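You operate a simulated robot arm through the tools that you are given. There is no shell and no other tool. Be economical: measure what you need, move in short steps, check, and stop when the job is done.

The job below is to be done with a simulated two-armed robot. You get a single attempt, and the scene is never put back.

JOB
On the top of the repair bench, fold the teal cloth cover in half, so that its two long edges meet.

It is judged by the outcome, as a careful person would: the job done as asked, and still so three seconds after it is handed in. It fails if anything else is knocked over, pushed out of place, dropped, spilled or broken. Lids that push on must go on centred and level and be pressed home; caps that screw on are set level and turned clockwise until they are tight. Flat cloth is picked up by pressing the open fingertips on it (5 to 10 N) and closing them slowly along it; thin cloth reads only 2 to 8 mm in the jaws.

ROBOT AND FRAMES
Two 7-joint arms with two-finger parallel grippers on one trunk, on a base that drives. Base frame: it is fixed to the floor where the robot stands at the start and does not move with it; the origin is under the middle of the robot, x ahead of it, y to its left, z up; the surface under the hand at the start is at about z = 0.85. Lengths are in m, angles in rad, forces in N, time in s.
The left shoulder is at the start at [0.07, 0.163, 1.095], the right one opposite. With the tool pointing down near the work surface each hand reaches from about 0.38 to 0.88 m from the robot's upright axis, wherever it stands, measured 20 degrees to its own side. Places, roughly: top of the repair bench [0.6, 0, 0.8]. Payload 3.43 kg a hand.
The tool frame of a hand sits at the grasp point between the pads (the TCP): z along the fingers, y along the line on which they close. The tips reach 0.034 m beyond it. The gripper opens to 0.128 m. The fingers are 0.024 m wide and 0.012 m thick; the gripper's body (0.048 by 0.13 m) begins 0.096 m behind the TCP.
Orientation is that of the tool frame in the base frame, as a unit quaternion [w, x, y, z]. With the fingers straight down and closing along the base's y, the tool's x points along the base's -x, its y along +y and its z along -z.

CONTROLS
- The arms move only by the tool arm_command. It takes "left_commands", "right_commands" or both (then of equal length, played together; a hand with none holds still); each is a list that holds one entry, the list of rows, each a list of 7 numbers: the finger opening in mm, from 0 to 128, then the shift along the base's x, y, z in units of 25 mm (1.0 is 25 mm), then the turn, a rotation vector about the base's x, y, z in units of 8 degrees (1.0 is 8 degrees). In form: [[[hand, x, y, z, ax, ay, az], ...]]. A call has 1 to 12 rows; each row shifts and turns the commanded pose from where the row before left it. A call with a number of a shift or a turn outside -1 to 1 is refused whole. Each row takes 0.2 s and may step no farther than 0.05 m and 0.15 rad from the row before; otherwise, or with a gripper value out of range, the whole call is refused. Where a pose cannot be reached the arm comes as near as it can. A force on the tool above 40 N (or 10 N above the force at the start of the call, whichever is more), or a blocked arm, ends the call early, and 0.2 s more pass. The fingers move at their own pace (about 0.153 m/s each) and stop on an object; they squeeze with about 33 N. The grip force told is the motor's: it shows also when the fingers shut on nothing. Time passes only in rows, and 0.2 s behind the last, so rows that do not move let the fingers close. The reply holds the time, the measured pose of the TCP, the force on the tool along the base axes, the opening and the grip force, in the units named above and with some noise, with the torque about the TCP (base axes, N m) and any sound that the robot's microphone picked up.
- Cameras (640 x 400 px; columns grow to the right, rows downward): "scene" is now at [0.1281, -0.0117, 1.3011]; the picture's right is [-0.16, -0.99, 0.00], its down [-0.75, 0.12, -0.65] and it looks along [0.64, -0.10, -0.76] (base axes); focal length 214 px, centre (320, 200). "left" rides on the left gripper at [0.076, 0.011, -0.16] in its tool frame; the picture's right is [-0.15, 0.99, 0.00], its down [-0.88, -0.13, -0.46] and it looks along [-0.45, -0.07, 0.89] (tool axes); focal length 234 px, centre (320, 200). "right" rides on the right gripper at [0.076, -0.011, -0.16] in its tool frame; the picture's right is [0.15, 0.99, 0.00], its down [-0.88, 0.13, -0.46] and it looks along [-0.45, 0.07, 0.89] (tool axes); focal length 234 px, centre (320, 200). There is no depth. A picture from a camera that has moved, and an enlarged one, comes with that camera's place and axes in the base frame and with its lens.
- camera(camera): a new picture of that camera. It takes no simulated time.
- lift_body(by): slides the trunk up (or, below 0, down) by that many m; the arms and the scene camera ride with it, the base frame stays. It gives what a move gives, with no picture.
- roll_base(legs): drives the robot by 1 to 6 legs, each [ahead, left, turn to the left] in m, m and rad, along the robot's own axes; the way and the turn of a leg run together, so that a leg with both is an arc; at most 1.5 m and 3.142 rad a leg. The arms and the cameras ride along, it lands a little off, and it stops where it bumps. It gives what a move gives.
- head_to(pan, tilt): turns the head with the scene camera to pan (to the left, within 1.501 rad either way) and tilt (down, from -0.506 to 1.204), counted from straight ahead of the robot. It gives what a move gives.
- enlarge(camera, box): a new picture of the part [left, top, right, bottom] of that camera's present view, enlarged. It takes no simulated time.
- sign_off(): hands the job in; it is judged then, once.

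Work in short steps. Places have to be worked out from the pictures, the camera data and where the tool is seen: move nearer, look again, correct. Check each grasp and each placing, and mend what went wrong. You have 120 turns and 100 pictures in all, those below and enlarged ones among them. Open the grippers and draw the arms clear of the work before you hand the job in, unless the task says otherwise; then end with one line.

The tools are called after "Request:" as name(argument=value, ...) on one line, values as JSON. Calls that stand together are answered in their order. arm_command: Moves the arms, as the interface text tells. Its arguments: {"type":"object","properties":{"left_commands":{"type":"array"},"right_commands":{"type":"array"}},"required":[]} The other tools are called the same way: lift_body (by) slides the trunk up or down; roll_base (legs) drives the base; head_to (pan, tilt) turns the head that bears the scene camera; camera (camera) takes a picture; enlarge (camera, box) takes an enlarged picture of a part of a camera's view; sign_off () hands the job in.

At the start:

```text
clock: 0.0
left_eef_pos: [0.4833, 0.3031, 0.9989]
left_orientation: [0.0, -0.001, 1.0, 0.0]
left_ft_force: [-1.1, 0.1, -0.6]
left_ft_torque: [-0.01, 0.03, -0.02]
left_width: 0.1277
left_grip_force: 0.1
right_eef_pos: [0.4359, -0.067, 0.9965]
right_orientation: [0.0, 0.0, 1.0, -0.001]
right_ft_force: [-0.2, 0.1, -0.2]
right_ft_torque: [0.0, 0.01, 0.02]
right_width: 0.128
right_grip_force: 0.1
trunk travel left (down, up): [-0.575, 0.365]
robot x, y, heading: [0.0013, -0.0011, -0.003]
head pan, tilt: [-0.155, 0.86]
```

scene: 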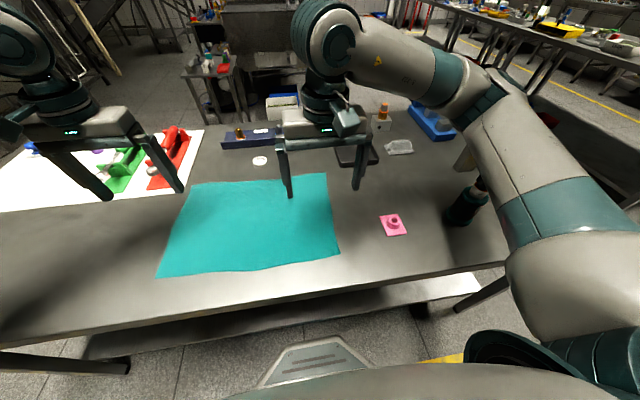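
right: 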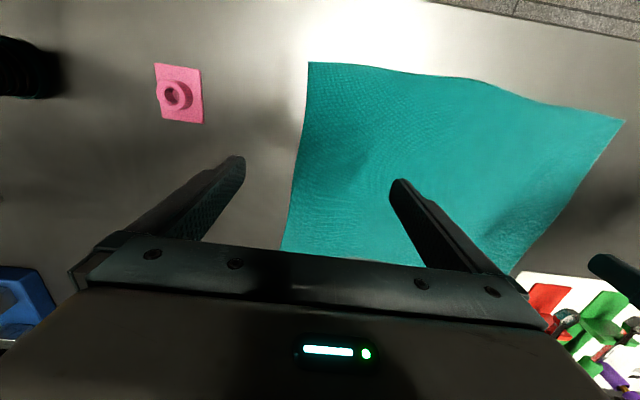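
left: 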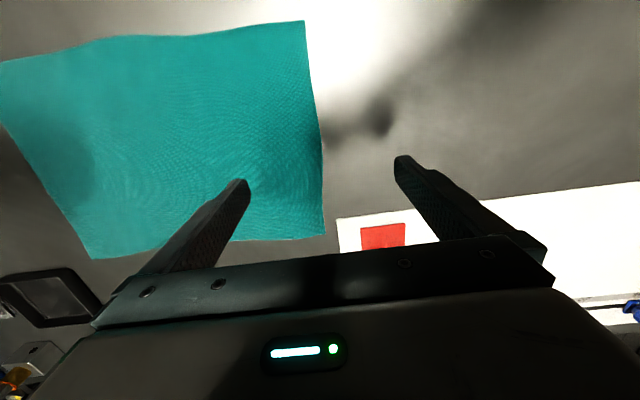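

The two views agree: the bench top is at z≈0.85 and the cloth corners are at about NL(.348,.304), NR(.343,-.091), FR(.613,-.107), FL(.628,.288). The long edges run along y. I'll take the near edge and fold it over to the far edge, backing the base a little first so both hands can reach.

Request:
roll_base(legs=[[-0.14, 0, 0]])

```text
clock: 1.3
left_eef_pos: [0.3475, 0.306, 0.9996]
left_orientation: [0.0, -0.003, 1.0, 0.0]
left_ft_force: [-0.2, 0.0, -0.2]
left_ft_torque: [0.01, -0.03, 0.02]
left_width: 0.128
left_grip_force: 0.1
right_eef_pos: [0.3026, -0.0657, 0.9964]
right_orientation: [0.001, -0.003, 1.0, 0.001]
right_ft_force: [-0.9, -0.3, 0.4]
right_ft_torque: [0.06, -0.03, 0.01]
right_width: 0.1281
right_grip_force: 0.0
trunk travel left (down, up): [-0.575, 0.365]
robot x, y, heading: [-0.1327, -0.003, 0.004]
head pan, tilt: [-0.155, 0.86]
```

Back 0.134 m. Next I move both hands to above the near corners, with the fingers narrowed to 40 mm.

Request:
arm_command(left_commands=[[[40, 0.153, -0.507, -0.927, 0, 0, 0], [40, 0.153, -0.507, -0.927, 0, 0, 0], [40, 0.153, -0.507, -0.927, 0, 0, 0], [40, 0, 0, 0, 0, 0, 0]]], right_commands=[[[40, 0.7, 0.143, -0.885, 0, 0, 0], [40, 0.7, 0.143, -0.885, 0, 0, 0], [40, 0.7, 0.143, -0.885, 0, 0, 0], [40, 0, 0, 0, 0, 0, 0]]])

Request:
camera(camera="left")

Request:
camera(camera="right")

Request:
camera(camera="scene")

```text
clock: 2.3
left_eef_pos: [0.3581, 0.2666, 0.9278]
left_orientation: [0.002, -0.003, 1.0, 0.0]
left_ft_force: [-0.5, -0.8, 0.3]
left_ft_torque: [0.0, -0.03, 0.03]
left_width: 0.0399
left_grip_force: 0.0
right_eef_pos: [0.3549, -0.0512, 0.9332]
right_orientation: [0.0, -0.003, 1.0, 0.0]
right_ft_force: [0.0, -0.1, -0.2]
right_ft_torque: [0.01, -0.02, 0.03]
right_width: 0.0398
right_grip_force: 0.1
trunk travel left (down, up): [-0.575, 0.365]
robot x, y, heading: [-0.134, 0.0021, 0.005]
head pan, tilt: [-0.155, 0.86]
```

```text
96 pictures are left
camera left: at [0.2835, 0.2762, 1.0874], right [0.14, 0.99, 0.0], down [0.88, -0.12, 0.46], along [0.45, -0.06, -0.89], focal length 234 px, centre (320, 200)
```

left: 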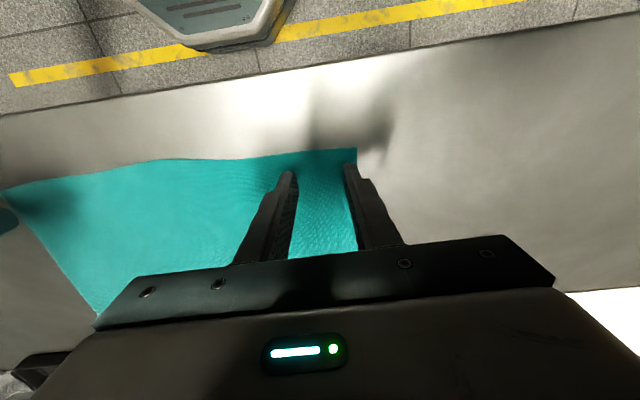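

```text
95 pictures are left
camera right: at [0.2793, -0.0647, 1.0928], right [-0.15, 0.99, 0.0], down [0.88, 0.14, 0.46], along [0.45, 0.07, -0.89], focal length 234 px, centre (320, 200)
```

right: 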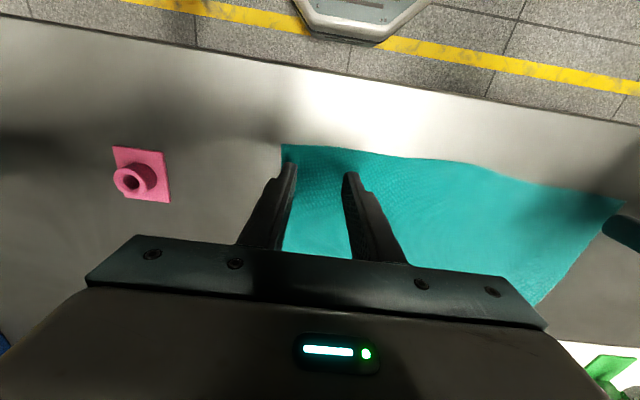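

```text
94 pictures are left
camera scene: at [-0.0066, -0.0108, 1.3012], right [-0.15, -0.99, 0.0], down [-0.75, 0.11, -0.65], along [0.65, -0.1, -0.76], focal length 214 px, centre (320, 200)
```

scene: 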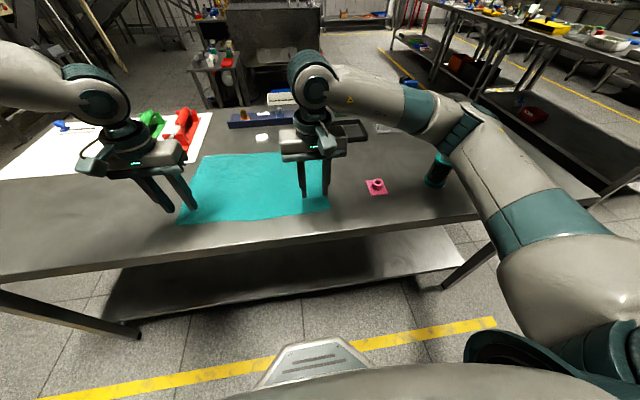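

The corners check out at (.350,.305) and (.343,-.094). I narrow the fingers to 30 mm, shift slightly toward the corners, and go down to just above contact.

Request:
arm_command(left_commands=[[[30, 0.08, 0.3, -0.8, 0, 0, 0], [30, 0, 0, -0.7, 0, 0, 0], [30, 0, 0, 0, 0, 0, 0]]], right_commands=[[[30, 0, -0.4, -0.9, 0, 0, 0], [30, 0, 0, -0.8, 0, 0, 0], [30, 0, 0, 0, 0, 0, 0]]])

```text
clock: 3.1
left_eef_pos: [0.3627, 0.2734, 0.8914]
left_orientation: [0.0, -0.004, 1.0, 0.0]
left_ft_force: [0.3, 0.7, -0.3]
left_ft_torque: [0.01, -0.01, 0.02]
left_width: 0.0298
left_grip_force: 0.0
right_eef_pos: [0.3554, -0.0649, 0.8887]
right_orientation: [0.0, -0.003, 1.0, 0.0]
right_ft_force: [-0.5, -1.0, -0.1]
right_ft_torque: [0.01, -0.04, 0.0]
right_width: 0.03
right_grip_force: 0.0
trunk travel left (down, up): [-0.575, 0.365]
robot x, y, heading: [-0.1346, -0.0011, 0.007]
head pan, tilt: [-0.155, 0.86]
```

No contact yet, so I lower both hands in small steps.

Request:
arm_command(left_commands=[[[30, -0.06, 0, -0.15, 0, 0, 0], [30, 0, 0, -0.08, 0, 0, 0], [30, 0, 0, 0, 0, 0, 0]]], right_commands=[[[30, 0, 0, -0.08, 0, 0, 0], [30, 0, 0, -0.05, 0, 0, 0], [30, 0, 0, 0, 0, 0, 0]]])

```text
clock: 3.9
left_eef_pos: [0.361, 0.2751, 0.8887]
left_orientation: [0.0, -0.003, 1.0, 0.001]
left_ft_force: [1.5, -0.2, 0.9]
left_ft_torque: [0.03, -0.03, -0.02]
left_width: 0.03
left_grip_force: 0.1
right_eef_pos: [0.3538, -0.0648, 0.8851]
right_orientation: [-0.001, -0.002, 1.0, 0.0]
right_ft_force: [0.6, 0.3, 4.3]
right_ft_torque: [-0.03, -0.02, -0.01]
right_width: 0.0301
right_grip_force: 0.1
trunk travel left (down, up): [-0.575, 0.365]
robot x, y, heading: [-0.1328, 0.0011, 0.002]
head pan, tilt: [-0.155, 0.86]
```

The right hand is in contact at about 4 N, and the left needs about 3 mm more.

Request:
arm_command(left_commands=[[[30, 0, 0, -0.1, 0, 0, 0], [30, 0, 0, -0.05, 0, 0, 0], [30, 0, 0, 0, 0, 0, 0]]], right_commands=[[[30, 0, 0, -0.04, 0, 0, 0], [30, 0, 0, 0, 0, 0, 0], [30, 0, 0, 0, 0, 0, 0]]])

```text
clock: 4.7
left_eef_pos: [0.36, 0.2738, 0.8857]
left_orientation: [0.002, -0.004, 1.0, -0.001]
left_ft_force: [3.9, 2.8, 26.7]
left_ft_torque: [0.16, 0.01, -0.05]
left_width: 0.03
left_grip_force: 0.1
right_eef_pos: [0.3541, -0.0658, 0.8855]
right_orientation: [0.001, -0.002, 1.0, 0.001]
right_ft_force: [2.6, 0.5, 9.3]
right_ft_torque: [-0.05, -0.01, -0.01]
right_width: 0.0299
right_grip_force: 0.0
trunk travel left (down, up): [-0.575, 0.365]
robot x, y, heading: [-0.1341, 0.0018, 0.001]
head pan, tilt: [-0.155, 0.86]
```

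The right is at 9 N, which is good, but the left at 27 N is too heavy, so I ease it up.

Request:
arm_command(left_commands=[[[30, 0, 0, 0.08, 0, 0, 0], [30, 0, 0, 0, 0, 0, 0]]], right_commands=[[[30, 0, 0, 0, 0, 0, 0], [30, 0, 0, 0, 0, 0, 0]]])

```text
clock: 5.3
left_eef_pos: [0.3582, 0.2739, 0.8857]
left_orientation: [0.001, -0.003, 1.0, 0.0]
left_ft_force: [2.0, -2.1, 14.7]
left_ft_torque: [0.01, -0.03, -0.01]
left_width: 0.0299
left_grip_force: 0.0
right_eef_pos: [0.353, -0.0647, 0.8856]
right_orientation: [0.001, -0.001, 1.0, 0.001]
right_ft_force: [0.7, 0.4, 17.2]
right_ft_torque: [-0.09, 0.05, 0.0]
right_width: 0.0299
right_grip_force: 0.1
trunk travel left (down, up): [-0.575, 0.365]
robot x, y, heading: [-0.1318, 0.0013, 0.008]
head pan, tilt: [-0.155, 0.86]
```

Both are a bit above the 5–10 N band, so I ease each up about 1 mm.

Request:
arm_command(left_commands=[[[30, 0, 0, 0.04, 0, 0, 0], [30, 0, 0, 0, 0, 0, 0], [30, 0, 0, 0, 0, 0, 0]]], right_commands=[[[30, 0, 0, 0.04, 0, 0, 0], [30, 0, 0, 0, 0, 0, 0], [30, 0, 0, 0, 0, 0, 0]]])

```text
clock: 6.1
left_eef_pos: [0.3573, 0.2763, 0.8867]
left_orientation: [0.0, -0.004, 1.0, 0.0]
left_ft_force: [0.6, -0.6, 0.1]
left_ft_torque: [0.0, 0.0, 0.01]
left_width: 0.0299
left_grip_force: 0.0
right_eef_pos: [0.3542, -0.0653, 0.8852]
right_orientation: [0.001, -0.002, 1.0, 0.0]
right_ft_force: [-2.5, -2.0, 19.1]
right_ft_torque: [-0.12, 0.14, 0.04]
right_width: 0.03
right_grip_force: 0.1
trunk travel left (down, up): [-0.575, 0.365]
robot x, y, heading: [-0.1306, -0.0009, 0.007]
head pan, tilt: [-0.155, 0.86]
```

The readings are jittery: left about 0 N, right 19 N. I trim each hand in opposite directions.

Request:
arm_command(left_commands=[[[30, 0, 0, -0.03, 0, 0, 0], [30, 0, 0, 0, 0, 0, 0], [30, 0, 0, 0, 0, 0, 0]]], right_commands=[[[30, 0, 0, 0.05, 0, 0, 0], [30, 0, 0, 0, 0, 0, 0], [30, 0, 0, 0, 0, 0, 0]]])

```text
clock: 6.9
left_eef_pos: [0.3602, 0.2736, 0.8858]
left_orientation: [0.001, -0.003, 1.0, 0.0]
left_ft_force: [-0.9, 0.7, 5.4]
left_ft_torque: [0.04, 0.07, 0.0]
left_width: 0.0302
left_grip_force: 0.1
right_eef_pos: [0.3539, -0.065, 0.8852]
right_orientation: [-0.001, -0.002, 1.0, 0.0]
right_ft_force: [-0.4, -0.1, 3.5]
right_ft_torque: [-0.04, 0.05, 0.03]
right_width: 0.0299
right_grip_force: 0.0
trunk travel left (down, up): [-0.575, 0.365]
robot x, y, heading: [-0.1362, 0.0018, 0.001]
head pan, tilt: [-0.155, 0.86]
```

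Left is at 5 N and right at 3.5 N. I lower each by about half a millimetre and close slowly.

Request:
arm_command(left_commands=[[[27, 0, 0, -0.02, 0, 0, 0], [24, 0, 0, 0, 0, 0, 0], [21, 0, 0, 0, 0, 0, 0], [18, 0, 0, 0, 0, 0, 0], [15, 0, 0, 0, 0, 0, 0], [12, 0, 0, 0, 0, 0, 0], [9, 0, 0, 0, 0, 0, 0], [6, 0, 0, 0, 0, 0, 0], [3, 0, 0, 0, 0, 0, 0], [0, 0, 0, 0, 0, 0, 0], [0, 0, 0, 0, 0, 0, 0]]], right_commands=[[[27, 0, 0, -0.03, 0, 0, 0], [24, 0, 0, 0, 0, 0, 0], [21, 0, 0, 0, 0, 0, 0], [18, 0, 0, 0, 0, 0, 0], [15, 0, 0, 0, 0, 0, 0], [12, 0, 0, 0, 0, 0, 0], [9, 0, 0, 0, 0, 0, 0], [6, 0, 0, 0, 0, 0, 0], [3, 0, 0, 0, 0, 0, 0], [0, 0, 0, 0, 0, 0, 0], [0, 0, 0, 0, 0, 0, 0]]])

Request:
camera(camera="left")

Request:
camera(camera="right")

```text
clock: 9.3
left_eef_pos: [0.3582, 0.274, 0.8869]
left_orientation: [0.001, -0.004, 1.0, 0.0]
left_ft_force: [-0.2, -12.9, 5.6]
left_ft_torque: [-0.44, 0.0, -0.01]
left_width: 0.0022
left_grip_force: 33.1
right_eef_pos: [0.3545, -0.0654, 0.8855]
right_orientation: [0.0, -0.003, 1.0, 0.001]
right_ft_force: [-0.1, 11.7, 10.4]
right_ft_torque: [0.38, -0.02, 0.05]
right_width: 0.0023
right_grip_force: 33.2
trunk travel left (down, up): [-0.575, 0.365]
robot x, y, heading: [-0.1353, 0.0003, 0.008]
head pan, tilt: [-0.155, 0.86]
```

```text
93 pictures are left
camera left: at [0.2836, 0.2834, 1.0452], right [0.14, 0.99, 0.0], down [0.88, -0.12, 0.46], along [0.45, -0.06, -0.89], focal length 234 px, centre (320, 200)
```

left: 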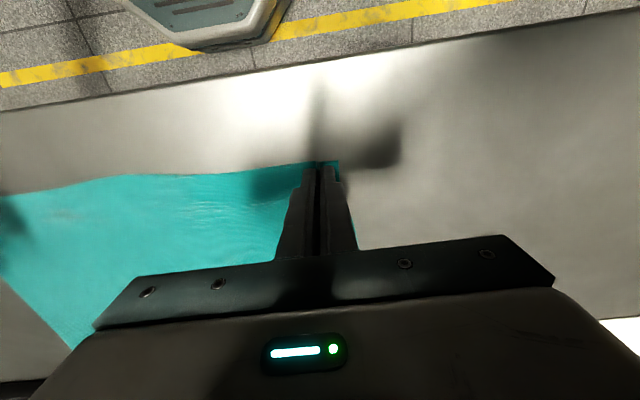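

```text
92 pictures are left
camera right: at [0.2789, -0.0768, 1.046], right [-0.15, 0.99, 0.0], down [0.88, 0.14, 0.46], along [0.45, 0.07, -0.89], focal length 234 px, centre (320, 200)
```

right: 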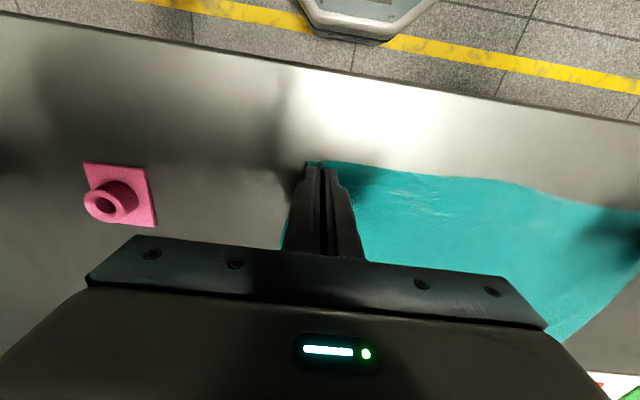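

Both jaws read about 2.2 mm with cloth seen bunched between the tips, and the cloth is in lateral tension of about 12 N. I lift a little while bringing the hands slightly together.

Request:
arm_command(left_commands=[[[0, 0, -0.15, 0.4, 0, 0, 0], [0, 0.1, -0.1, 0.6, 0, 0, 0], [0, 0.3, 0, 0.6, 0, 0, 0], [0, 0, 0, 0, 0, 0, 0]]], right_commands=[[[0, 0, 0.15, 0.4, 0, 0, 0], [0, 0.1, 0.1, 0.6, 0, 0, 0], [0, 0.3, 0, 0.6, 0, 0, 0], [0, 0, 0, 0, 0, 0, 0]]])

Request:
camera(camera="scene")

Request:
camera(camera="left")

Request:
camera(camera="right")

```text
clock: 10.3
left_eef_pos: [0.3682, 0.2682, 0.9244]
left_orientation: [0.0, -0.004, 1.0, -0.001]
left_ft_force: [-0.7, -2.0, 0.1]
left_ft_torque: [-0.02, 0.02, -0.03]
left_width: 0.0019
left_grip_force: 33.0
right_eef_pos: [0.3656, -0.0609, 0.9269]
right_orientation: [-0.001, -0.003, 1.0, 0.0]
right_ft_force: [0.0, 1.6, 0.4]
right_ft_torque: [0.04, 0.01, 0.02]
right_width: 0.0021
right_grip_force: 33.2
trunk travel left (down, up): [-0.575, 0.365]
robot x, y, heading: [-0.1326, -0.0021, 0.007]
head pan, tilt: [-0.155, 0.86]
```

```text
91 pictures are left
camera scene: at [-0.0057, -0.0115, 1.301], right [-0.15, -0.99, 0.0], down [-0.75, 0.11, -0.65], along [0.65, -0.1, -0.76], focal length 214 px, centre (320, 200)
```

scene: 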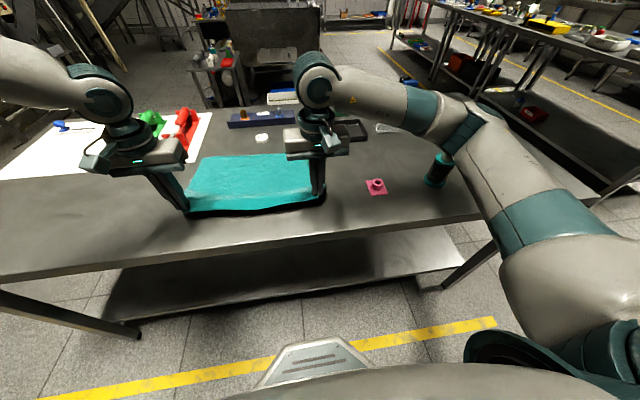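

```text
90 pictures are left
camera left: at [0.2936, 0.2775, 1.0845], right [0.14, 0.99, 0.0], down [0.88, -0.12, 0.46], along [0.45, -0.06, -0.89], focal length 234 px, centre (320, 200)
```

left: 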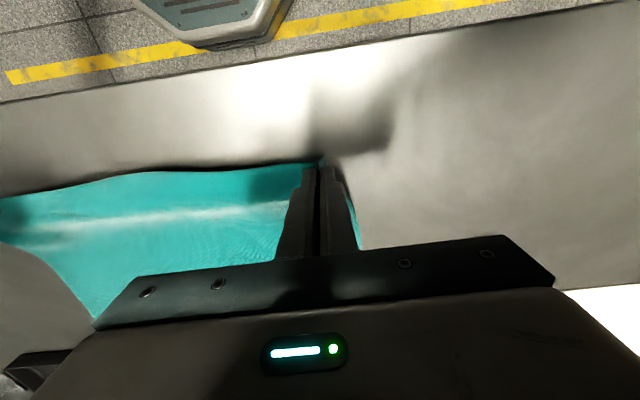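

```text
89 pictures are left
camera right: at [0.2908, -0.0735, 1.0874], right [-0.15, 0.99, 0.0], down [0.88, 0.14, 0.45], along [0.45, 0.07, -0.89], focal length 234 px, centre (320, 200)
```

right: 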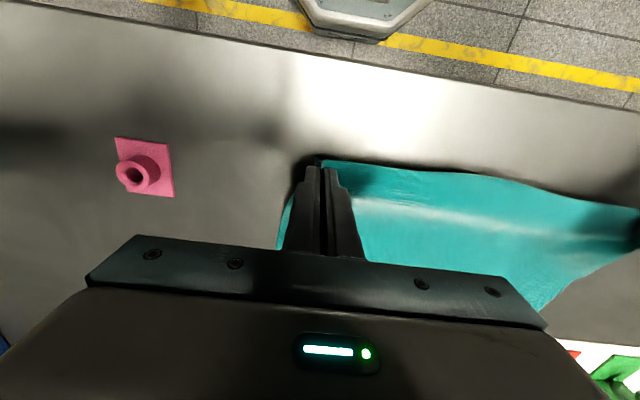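

Both corners are lifted and the near edge hangs between the hands. I carry it up and over the fold line, tilting the wrists about +y so the gripped strip turns with the cloth.

Request:
arm_command(left_commands=[[[0, 0.52, 0, 0.84, 0, 0, 0], [0, 0.6, 0, 0.84, 0, 0, 0], [0, 0.76, 0, 0.68, 0, 0, 0], [0, 0.84, 0, 0.44, 0, 0, 0], [0, 0.99, 0, 0.31, 0, 1, 0], [0, 0.99, 0, 0.08, 0, 1, 0], [0, 0.98, 0, -0.02, 0, 1, 0], [0, 0.97, 0, -0.21, 0, 1, 0]]], right_commands=[[[0, 0.5, 0, 0.84, 0, 0, 0], [0, 0.56, 0, 0.84, 0, 0, 0], [0, 0.7, 0, 0.68, 0, 0, 0], [0, 0.8, 0, 0.44, 0, 0, 0], [0, 0.95, 0, 0.31, 0, 1, 0], [0, 0.95, 0, 0.08, 0, 1, 0], [0, 0.95, 0, -0.02, 0, 1, 0], [0, 0.93, 0, -0.21, 0, 1, 0]]])

Request:
camera(camera="scene")

Request:
camera(camera="left")

Request:
camera(camera="right")

```text
clock: 12.2
left_eef_pos: [0.4631, 0.2985, 1.0042]
left_orientation: [-0.272, 0.001, 0.962, -0.008]
left_ft_force: [4.6, -25.9, -0.3]
left_ft_torque: [-0.77, -0.14, 0.51]
left_width: 0.0023
left_grip_force: 33.1
left hand out of reach, approached as far as the arm can: row 7, 8
right_eef_pos: [0.5185, -0.0452, 1.0047]
right_orientation: [-0.276, -0.014, 0.961, 0.012]
right_ft_force: [-3.6, 26.1, 0.6]
right_ft_torque: [0.8, 0.14, -0.49]
right_width: 0.002
right_grip_force: 32.3
trunk travel left (down, up): [-0.575, 0.365]
robot x, y, heading: [-0.1324, -0.0008, 0.008]
head pan, tilt: [-0.155, 0.86]
stopped in row 8 (left hand): the force on the tool passed its limit at 45 N (the readings are from after the stop); the commanded pose is now the measured one
```

```text
88 pictures are left
camera scene: at [-0.0051, -0.0115, 1.301], right [-0.15, -0.99, 0.0], down [-0.75, 0.11, -0.65], along [0.64, -0.1, -0.76], focal length 214 px, centre (320, 200)
```

scene: 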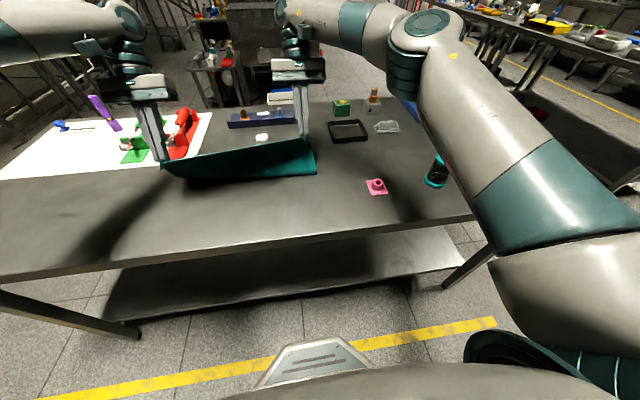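

```text
87 pictures are left
camera left: at [0.4827, 0.3104, 1.1797], right [0.12, 0.99, -0.09], down [0.99, -0.13, -0.07], along [-0.08, -0.08, -0.99], focal length 234 px, centre (320, 200)
```

left: 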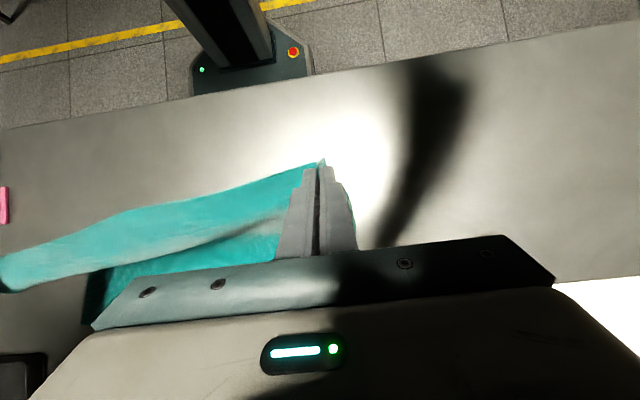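

```text
86 pictures are left
camera right: at [0.5394, -0.0618, 1.1805], right [-0.14, 0.98, 0.11], down [0.99, 0.15, -0.08], along [-0.09, 0.1, -0.99], focal length 234 px, centre (320, 200)
```

right: 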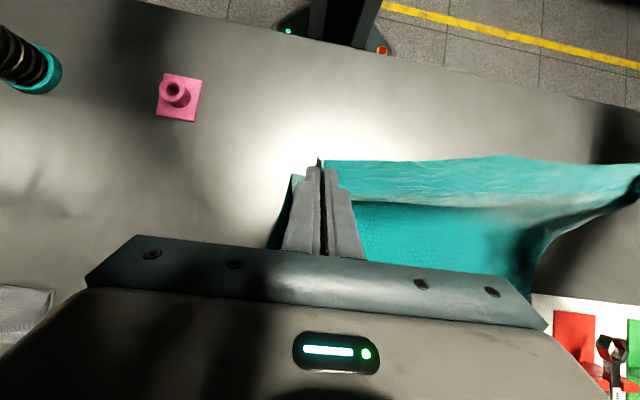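

The left arm ran out of reach with the tilt and drifted outward, so the cloth edge is stretched. I move the left hand back in and reduce its tilt, while the right holds.

Request:
arm_command(left_commands=[[[0, 0, -0.6, 0, 0, -1, 0], [0, 0.2, -0.5, 0, 0, -1, 0], [0, 0.6, -0.1, 0, 0, 0, 0], [0, 0, 0, 0, 0, 0, 0]]])

Request:
camera(camera="scene")

```text
clock: 13.2
left_eef_pos: [0.4818, 0.271, 1.0032]
left_orientation: [-0.135, 0.0, 0.991, -0.005]
left_ft_force: [0.6, 0.4, -0.9]
left_ft_torque: [0.0, -0.02, 0.01]
left_width: 0.0019
left_grip_force: 32.6
right_eef_pos: [0.5181, -0.0485, 1.0053]
right_orientation: [-0.275, -0.01, 0.961, 0.01]
right_ft_force: [-0.1, 0.0, 0.6]
right_ft_torque: [0.0, -0.02, 0.03]
right_width: 0.002
right_grip_force: 33.3
trunk travel left (down, up): [-0.575, 0.365]
robot x, y, heading: [-0.1304, 0.0017, 0.007]
head pan, tilt: [-0.155, 0.86]
```

```text
85 pictures are left
camera scene: at [-0.0065, -0.011, 1.3012], right [-0.15, -0.99, 0.0], down [-0.75, 0.11, -0.65], along [0.65, -0.1, -0.76], focal length 214 px, centre (320, 200)
```

scene: 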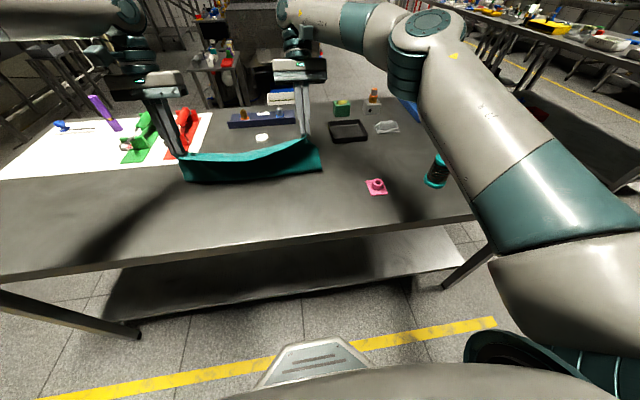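

Tension is gone. I take a closer look at where the cloth's lower half lies.

Request:
enlarge(camera="scene", box=[140, 90, 380, 240])

Request:
camera(camera="left")

Request:
camera(camera="right")

```text
2.67 times, centred on (260, 165) of scene
camera zoom: at [-0.0065, -0.011, 1.3012], right [-0.15, -0.99, 0.0], down [-0.75, 0.11, -0.65], along [0.65, -0.1, -0.76], focal length 572 px, centre (480, 293)
```

zoom: 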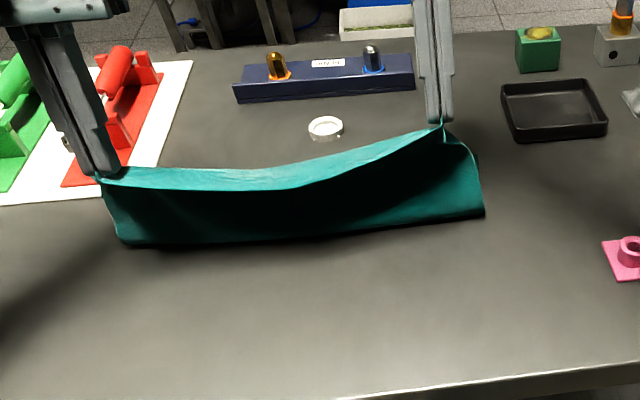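

```text
83 pictures are left
camera left: at [0.4525, 0.2826, 1.1775], right [0.14, 0.99, -0.05], down [0.97, -0.13, 0.21], along [0.2, -0.08, -0.98], focal length 234 px, centre (320, 200)
```

left: 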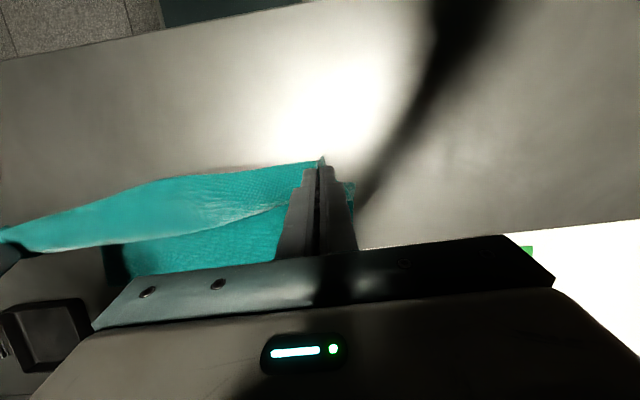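

```text
82 pictures are left
camera right: at [0.5391, -0.0642, 1.1811], right [-0.14, 0.99, 0.1], down [0.99, 0.15, -0.08], along [-0.09, 0.09, -0.99], focal length 234 px, centre (320, 200)
```

right: 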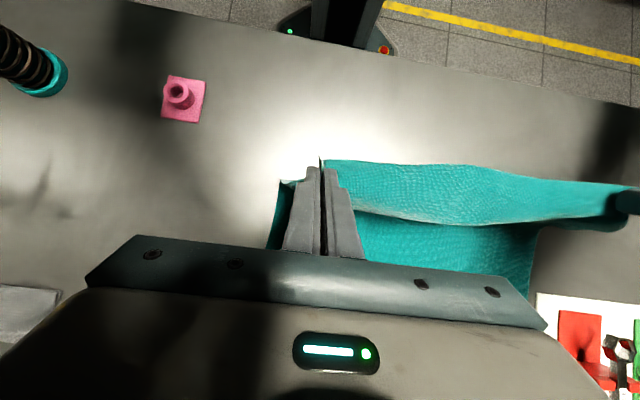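

The lower half still lies about where it was. I carry the edge on toward the far edge, descending, with both hands shifted slightly toward the far-edge centre (y≈0.09).

Request:
arm_command(left_commands=[[[0, 0.64, -0.082, 0, 0, 0, 0], [0, 0.64, -0.082, -0.16, 0, 0, 0], [0, 0.64, -0.082, -0.32, 0, 0, 0], [0, 0.64, -0.082, -0.4, 0, 0, 0], [0, 0.64, -0.082, -0.52, 0, 0, 0], [0, 0.64, -0.082, -0.6, 0, 0, 0], [0, 0.64, -0.082, -0.72, 0, 0, 0], [0, 0, 0, 0, 0, 0, 0]]], right_commands=[[[0, 0.458, -0.102, -0.1, 0, 0, 0], [0, 0.458, -0.102, -0.2, 0, 0, 0], [0, 0.458, -0.102, -0.35, 0, 0, 0], [0, 0.458, -0.102, -0.45, 0, 0, 0], [0, 0.458, -0.102, -0.55, 0, 0, 0], [0, 0.458, -0.102, -0.65, 0, 0, 0], [0, 0.458, -0.102, -0.72, 0, 0, 0], [0, 0, 0, 0, 0, 0, 0]]])

Request:
camera(camera="scene")

Request:
camera(camera="left")

Request:
camera(camera="right")

```text
clock: 14.6
left_eef_pos: [0.5165, 0.2847, 0.9623]
left_orientation: [-0.133, 0.004, 0.991, -0.012]
left_ft_force: [1.9, -24.4, -1.2]
left_ft_torque: [-0.76, -0.05, 0.22]
left_width: 0.0021
left_grip_force: 32.4
left hand out of reach, approached as far as the arm can: row 2, 3, 4, 5, 6, 7
right_eef_pos: [0.5572, -0.0609, 0.945]
right_orientation: [-0.275, -0.016, 0.961, 0.017]
right_ft_force: [-2.2, 24.3, 0.5]
right_ft_torque: [0.7, 0.08, -0.47]
right_width: 0.0024
right_grip_force: 33.1
right hand out of reach, approached as far as the arm can: row 3, 4, 5, 6, 7
trunk travel left (down, up): [-0.575, 0.365]
robot x, y, heading: [-0.1347, -0.0026, 0.005]
head pan, tilt: [-0.155, 0.86]
stopped in row 7 (left hand): the force on the tool passed its limit at 42 N (the readings are from after the stop); the commanded pose is now the measured one
```

```text
81 pictures are left
camera scene: at [-0.0049, -0.0113, 1.301], right [-0.15, -0.99, 0.0], down [-0.75, 0.11, -0.65], along [0.64, -0.1, -0.76], focal length 214 px, centre (320, 200)
```

scene: 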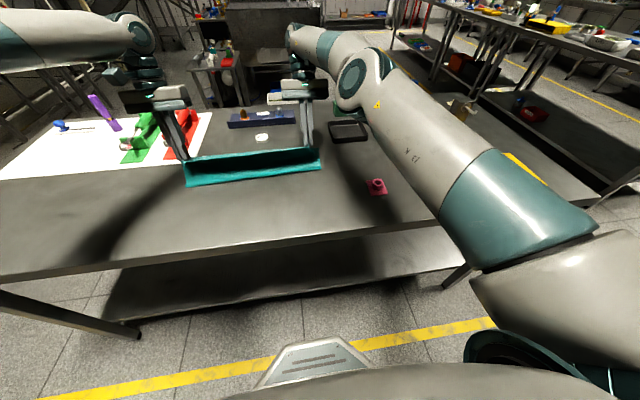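

```text
80 pictures are left
camera left: at [0.4866, 0.2992, 1.1351], right [0.15, 0.99, -0.06], down [0.97, -0.13, 0.21], along [0.2, -0.09, -0.98], focal length 234 px, centre (320, 200)
```

left: 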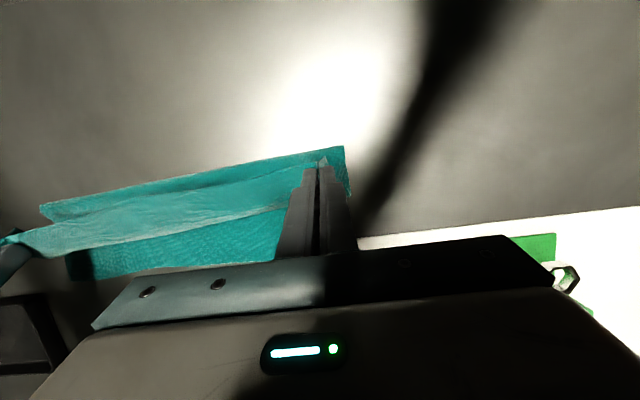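

```text
79 pictures are left
camera right: at [0.5787, -0.0785, 1.1206], right [-0.15, 0.98, 0.12], down [0.99, 0.16, -0.07], along [-0.09, 0.1, -0.99], focal length 234 px, centre (320, 200)
```

right: 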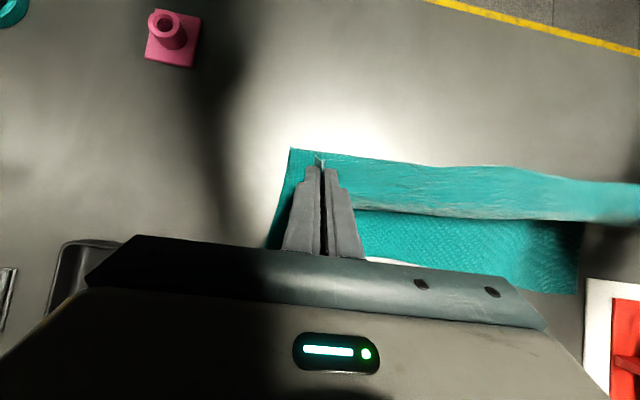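

Both arms are at their reach limit this far from the base. I first slacken the edge by moving the left hand inward and the right a little back. Then I'll drive the base forward to carry both hands on.

Request:
arm_command(left_commands=[[[0, 0, -0.4, 0, 0, 0, 0], [0, 0, -0.4, 0, 0, 0, 0], [0, 0, 0, 0, 0, 0, 0]]], right_commands=[[[0, -0.3, -0.05, 0, 0, 0, 0], [0, -0.3, -0.05, 0, 0, 0, 0], [0, 0, 0, 0, 0, 0, 0]]])

Request:
roll_base(legs=[[0.06, 0, 0]])

Request:
camera(camera="scene")

```text
clock: 15.4
left_eef_pos: [0.5073, 0.2733, 0.9619]
left_orientation: [-0.133, 0.002, 0.991, -0.01]
left_ft_force: [0.9, -14.6, -0.8]
left_ft_torque: [-0.51, -0.06, 0.15]
left_width: 0.0021
left_grip_force: 33.0
left hand out of reach, approached as far as the arm can: row 1, 2
right_eef_pos: [0.5422, -0.0663, 0.9463]
right_orientation: [-0.275, -0.014, 0.961, 0.014]
right_ft_force: [-1.8, 15.6, 0.4]
right_ft_torque: [0.48, 0.05, -0.24]
right_width: 0.0019
right_grip_force: 32.7
trunk travel left (down, up): [-0.575, 0.365]
robot x, y, heading: [-0.1343, -0.0036, 0.006]
head pan, tilt: [-0.155, 0.86]
```

```text
clock: 16.4
left_eef_pos: [0.5671, 0.2724, 0.9619]
left_orientation: [-0.133, 0.002, 0.991, -0.009]
left_ft_force: [1.8, -13.6, -0.5]
left_ft_torque: [-0.45, -0.02, 0.11]
left_width: 0.002
left_grip_force: 32.7
right_eef_pos: [0.6007, -0.0658, 0.9453]
right_orientation: [-0.275, -0.014, 0.961, 0.014]
right_ft_force: [-1.4, 14.4, 0.2]
right_ft_torque: [0.38, 0.1, -0.25]
right_width: 0.0019
right_grip_force: 32.7
trunk travel left (down, up): [-0.575, 0.365]
robot x, y, heading: [-0.0723, -0.0026, 0.009]
head pan, tilt: [-0.155, 0.86]
```

```text
78 pictures are left
camera scene: at [0.0545, -0.011, 1.3011], right [-0.15, -0.99, 0.0], down [-0.75, 0.11, -0.65], along [0.64, -0.1, -0.76], focal length 214 px, centre (320, 200)
```

scene: 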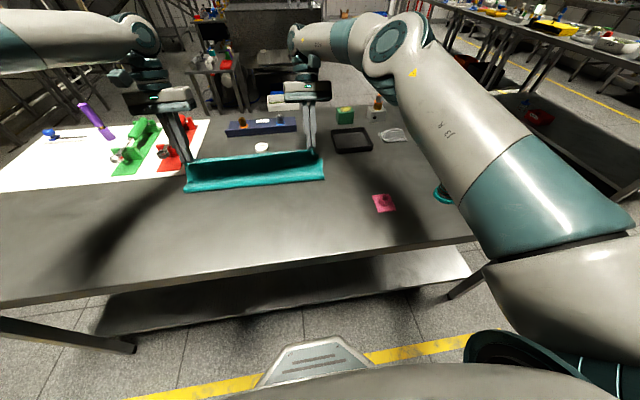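

Tension is still 14 N because the left is at its reach limit. I pull both hands back a bit and inward while lowering, to be followed by more base travel.

Request:
arm_command(left_commands=[[[0, -0.5, -0.3, -0.3, 0, 0, 0], [0, -0.5, -0.3, -0.3, 0, 0, 0], [0, 0, -0.1, -0.3, 0, 0, 0], [0, 0, 0, 0, 0, 0, 0]]], right_commands=[[[0, -0.7, 0, -0.2, 0, 0, 0], [0, -0.7, 0, -0.2, 0, 0, 0], [0, -0.4, 0, 0, 0, 0, 0], [0, 0, 0, 0, 0, 0, 0]]])

Request:
roll_base(legs=[[0.06, 0, 0]])

Request:
camera(camera="scene")

```text
clock: 17.4
left_eef_pos: [0.5438, 0.2557, 0.9384]
left_orientation: [-0.131, 0.002, 0.991, -0.011]
left_ft_force: [-0.2, -0.5, -0.1]
left_ft_torque: [0.02, -0.04, 0.03]
left_width: 0.0019
left_grip_force: 33.2
right_eef_pos: [0.5576, -0.0653, 0.9369]
right_orientation: [-0.274, -0.014, 0.962, 0.014]
right_ft_force: [0.6, 0.5, 0.7]
right_ft_torque: [0.02, 0.02, 0.03]
right_width: 0.002
right_grip_force: 33.0
trunk travel left (down, up): [-0.575, 0.365]
robot x, y, heading: [-0.0757, -0.0019, 0.009]
head pan, tilt: [-0.155, 0.86]
```

```text
clock: 18.4
left_eef_pos: [0.6038, 0.2562, 0.939]
left_orientation: [-0.132, 0.001, 0.991, -0.011]
left_ft_force: [-0.7, -0.6, -0.2]
left_ft_torque: [0.0, 0.06, 0.02]
left_width: 0.0021
left_grip_force: 33.4
right_eef_pos: [0.6183, -0.0652, 0.9378]
right_orientation: [-0.275, -0.016, 0.961, 0.013]
right_ft_force: [-0.7, 0.5, -0.4]
right_ft_torque: [-0.03, 0.02, -0.02]
right_width: 0.0021
right_grip_force: 33.2
trunk travel left (down, up): [-0.575, 0.365]
robot x, y, heading: [-0.0161, -0.0024, 0.008]
head pan, tilt: [-0.155, 0.86]
```

```text
77 pictures are left
camera scene: at [0.1136, -0.0106, 1.3011], right [-0.15, -0.99, 0.0], down [-0.75, 0.11, -0.65], along [0.64, -0.1, -0.76], focal length 214 px, centre (320, 200)
```

scene: 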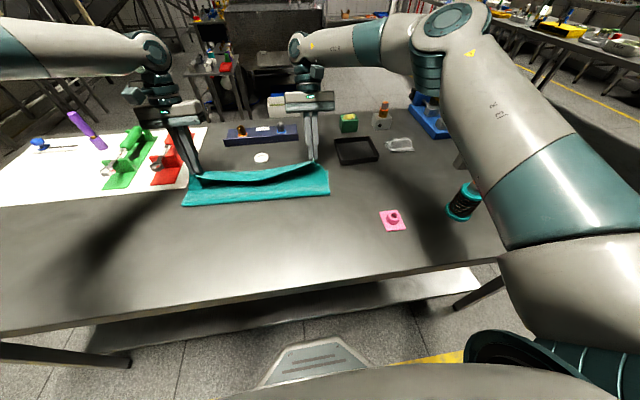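

Tension is relieved and the tips are near x≈0.60 at 56 mm height. I check where the far edge is now.

Request:
enlarge(camera="scene", box=[150, 100, 390, 250])

Request:
camera(camera="left")

Request:
camera(camera="right")

```text
2.67 times, centred on (270, 175) of scene
camera zoom: at [0.1136, -0.0106, 1.3011], right [-0.15, -0.99, 0.0], down [-0.75, 0.11, -0.65], along [0.64, -0.1, -0.76], focal length 572 px, centre (453, 267)
```

zoom: 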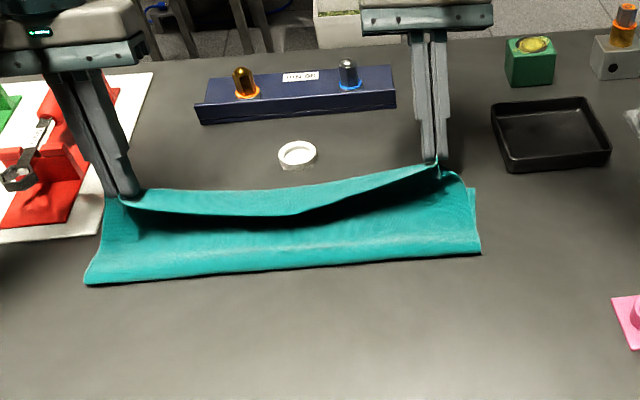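

```text
75 pictures are left
camera left: at [0.5725, 0.2707, 1.1123], right [0.14, 0.99, -0.06], down [0.97, -0.13, 0.21], along [0.2, -0.09, -0.98], focal length 234 px, centre (320, 200)
```

left: 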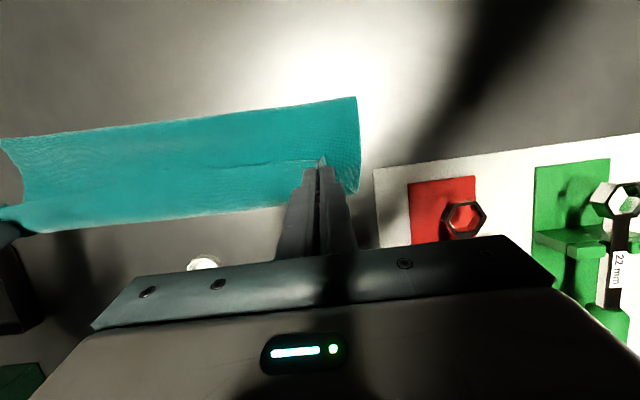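

```text
74 pictures are left
camera right: at [0.6382, -0.0828, 1.1131], right [-0.14, 0.98, 0.11], down [0.99, 0.15, -0.07], along [-0.09, 0.1, -0.99], focal length 234 px, centre (320, 200)
```

right: 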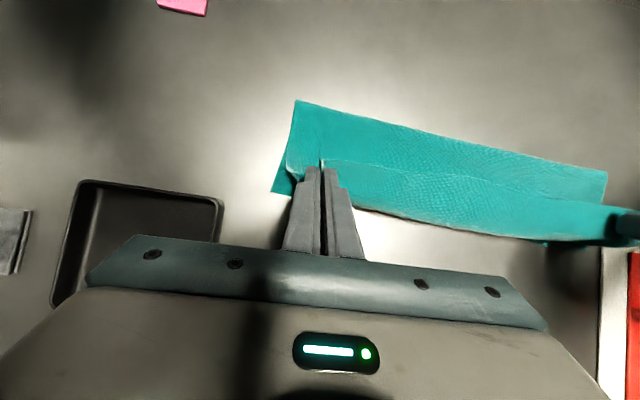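

The far edge hasn't moved (FR .611,-.109; FL .626,.287), but the crease sits at x≈.51–.52, a bit too far forward. I move the hands back to roll the crease toward the robot, then go lower before coming forward again.

Request:
arm_command(left_commands=[[[0, -0.76, 0, 0, 0, 0, 0], [0, -0.76, 0, 0, 0, 0, 0], [0, -0.76, 0, 0, 0, 0, 0], [0, -0.76, 0, 0, 0, 0, 0], [0, -0.76, 0, 0, 0, 0, 0], [0, 0, 0, -0.5, 0, 0, 0], [0, 0, 0, -0.4, 0, 0, 0], [0, 0, 0, 0, 0, 0, 0]]], right_commands=[[[0, -0.9, 0, 0, 0, 0, 0], [0, -0.9, 0, 0, 0, 0, 0], [0, -0.9, 0, 0, 0, 0, 0], [0, -0.9, 0, 0, 0, 0, 0], [0, -0.9, 0, 0, 0, 0, 0], [0, 0, 0, -0.6, 0, 0, 0], [0, 0, 0, -0.4, 0, 0, 0], [0, 0, 0, 0, 0, 0, 0]]])

Request:
camera(camera="scene")

Request:
camera(camera="left")

Request:
camera(camera="right")

```text
clock: 20.2
left_eef_pos: [0.5063, 0.2572, 0.9176]
left_orientation: [-0.132, 0.002, 0.991, -0.011]
left_ft_force: [0.4, 0.0, 0.2]
left_ft_torque: [0.01, -0.02, -0.02]
left_width: 0.002
left_grip_force: 32.7
right_eef_pos: [0.5061, -0.0645, 0.9114]
right_orientation: [-0.274, -0.015, 0.962, 0.013]
right_ft_force: [-0.2, 0.1, -0.4]
right_ft_torque: [-0.01, 0.02, -0.02]
right_width: 0.0018
right_grip_force: 33.5
trunk travel left (down, up): [-0.575, 0.365]
robot x, y, heading: [-0.0151, -0.0024, 0.004]
head pan, tilt: [-0.155, 0.86]
```

```text
73 pictures are left
camera scene: at [0.1129, -0.0105, 1.3011], right [-0.15, -0.99, 0.0], down [-0.75, 0.11, -0.65], along [0.65, -0.1, -0.76], focal length 214 px, centre (320, 200)
```

scene: 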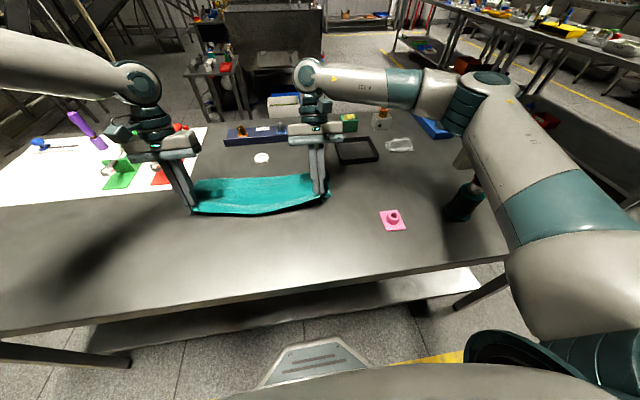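

```text
72 pictures are left
camera left: at [0.4768, 0.271, 1.091], right [0.14, 0.99, -0.06], down [0.97, -0.13, 0.21], along [0.2, -0.09, -0.98], focal length 234 px, centre (320, 200)
```

left: 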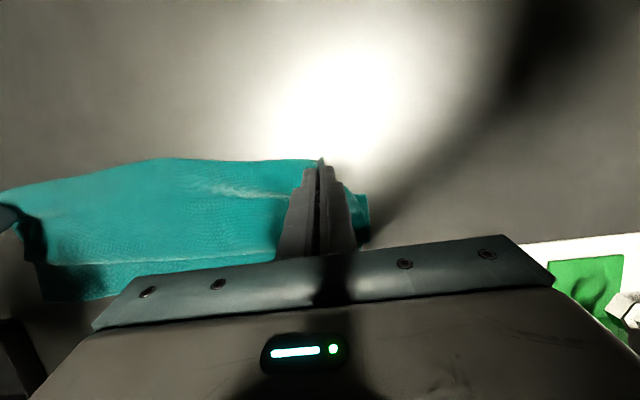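

```text
71 pictures are left
camera right: at [0.5266, -0.0824, 1.0883], right [-0.14, 0.98, 0.11], down [0.99, 0.15, -0.07], along [-0.09, 0.1, -0.99], focal length 234 px, centre (320, 200)
```

right: 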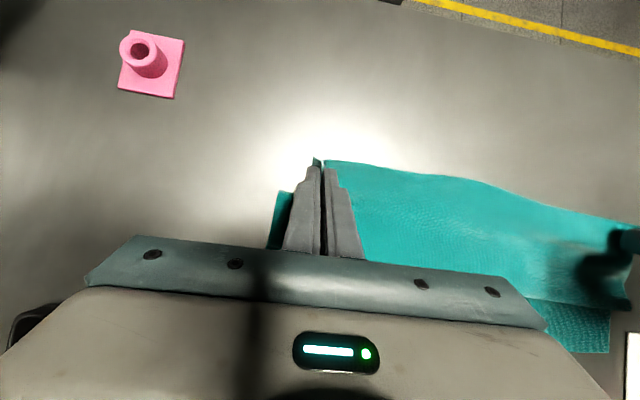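

With the fingers near vertical, the gripped strip makes the cloth leave the jaws forward and curl, so the fold won't lie flat. Folding the far edge toward me instead allows a natural wrist tilt (fingers pointing away). I'll unfold first: untilt and raise a bit, then back the base.

Request:
arm_command(left_commands=[[[0, -0.26, 0.05, 0.26, 0, -0.5, 0], [0, -0.26, 0.05, 0.26, 0, -0.5, 0], [0, -0.26, 0, 0.26, 0, -0.5, 0], [0, -0.26, 0, 0.26, 0, -0.45, 0], [0, 0, 0, 0, 0, 0, 0]]], right_commands=[[[0, -0.31, 0, 0.33, 0, -1, 0], [0, -0.31, 0, 0.33, 0, -1, 0], [0, -0.31, 0, 0.33, 0, -1, 0], [0, -0.31, 0, 0.33, 0, -1, 0], [0, 0, 0, 0, 0, 0, 0]]])

Request:
roll_base(legs=[[-0.09, 0, 0]])

Request:
camera(camera="scene")

```text
clock: 21.4
left_eef_pos: [0.4829, 0.2598, 0.9413]
left_orientation: [0.003, 0.002, 1.0, -0.011]
left_ft_force: [0.1, 0.2, -0.1]
left_ft_torque: [0.02, 0.01, -0.01]
left_width: 0.0019
left_grip_force: 32.9
right_eef_pos: [0.4757, -0.0656, 0.9448]
right_orientation: [0.001, -0.017, 1.0, 0.009]
right_ft_force: [0.5, 0.0, -0.4]
right_ft_torque: [0.02, 0.01, 0.02]
right_width: 0.0021
right_grip_force: 32.8
trunk travel left (down, up): [-0.575, 0.365]
robot x, y, heading: [-0.0167, 0.0014, 0.003]
head pan, tilt: [-0.155, 0.86]
```

```text
clock: 22.5
left_eef_pos: [0.3931, 0.257, 0.942]
left_orientation: [0.004, 0.003, 1.0, -0.011]
left_ft_force: [-0.2, 0.0, 0.8]
left_ft_torque: [-0.01, -0.03, 0.01]
left_width: 0.0018
left_grip_force: 32.9
right_eef_pos: [0.385, -0.0654, 0.9454]
right_orientation: [0.001, -0.017, 1.0, 0.011]
right_ft_force: [0.5, -0.1, 0.3]
right_ft_torque: [-0.01, 0.0, 0.0]
right_width: 0.002
right_grip_force: 33.3
trunk travel left (down, up): [-0.575, 0.365]
robot x, y, heading: [-0.1055, -0.0013, 0.005]
head pan, tilt: [-0.155, 0.86]
```

```text
70 pictures are left
camera scene: at [0.0236, -0.0111, 1.3011], right [-0.15, -0.99, 0.0], down [-0.75, 0.11, -0.65], along [0.65, -0.1, -0.76], focal length 214 px, centre (320, 200)
```

scene: 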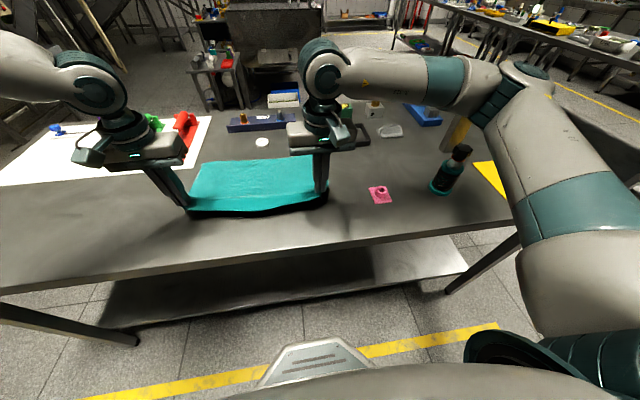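

It unfolded nicely. I lower the edge back to its original place.

Request:
arm_command(left_commands=[[[0, -0.44, 0.1, -0.6, 0, 0, 0], [0, -0.44, 0.1, -0.7, 0, 0, 0], [0, -0.44, 0.1, -0.7, 0, 0, 0], [0, 0, 0, 0, 0, 0, 0]]], right_commands=[[[0, -0.41, 0, -0.7, 0, 0, 0], [0, -0.41, 0, -0.75, 0, 0, 0], [0, -0.41, 0, -0.75, 0, 0, 0], [0, 0, 0, 0, 0, 0, 0]]])

```text
clock: 23.5
left_eef_pos: [0.3595, 0.2665, 0.893]
left_orientation: [0.005, 0.003, 1.0, -0.01]
left_ft_force: [-0.7, -2.5, 0.8]
left_ft_torque: [0.01, 0.02, -0.01]
left_width: 0.002
left_grip_force: 33.3
right_eef_pos: [0.3562, -0.0649, 0.8909]
right_orientation: [0.001, -0.017, 1.0, 0.01]
right_ft_force: [-0.2, 1.3, -0.3]
right_ft_torque: [0.04, 0.01, 0.01]
right_width: 0.0019
right_grip_force: 33.2
trunk travel left (down, up): [-0.575, 0.365]
robot x, y, heading: [-0.1064, 0.0025, 0.012]
head pan, tilt: [-0.155, 0.86]
```

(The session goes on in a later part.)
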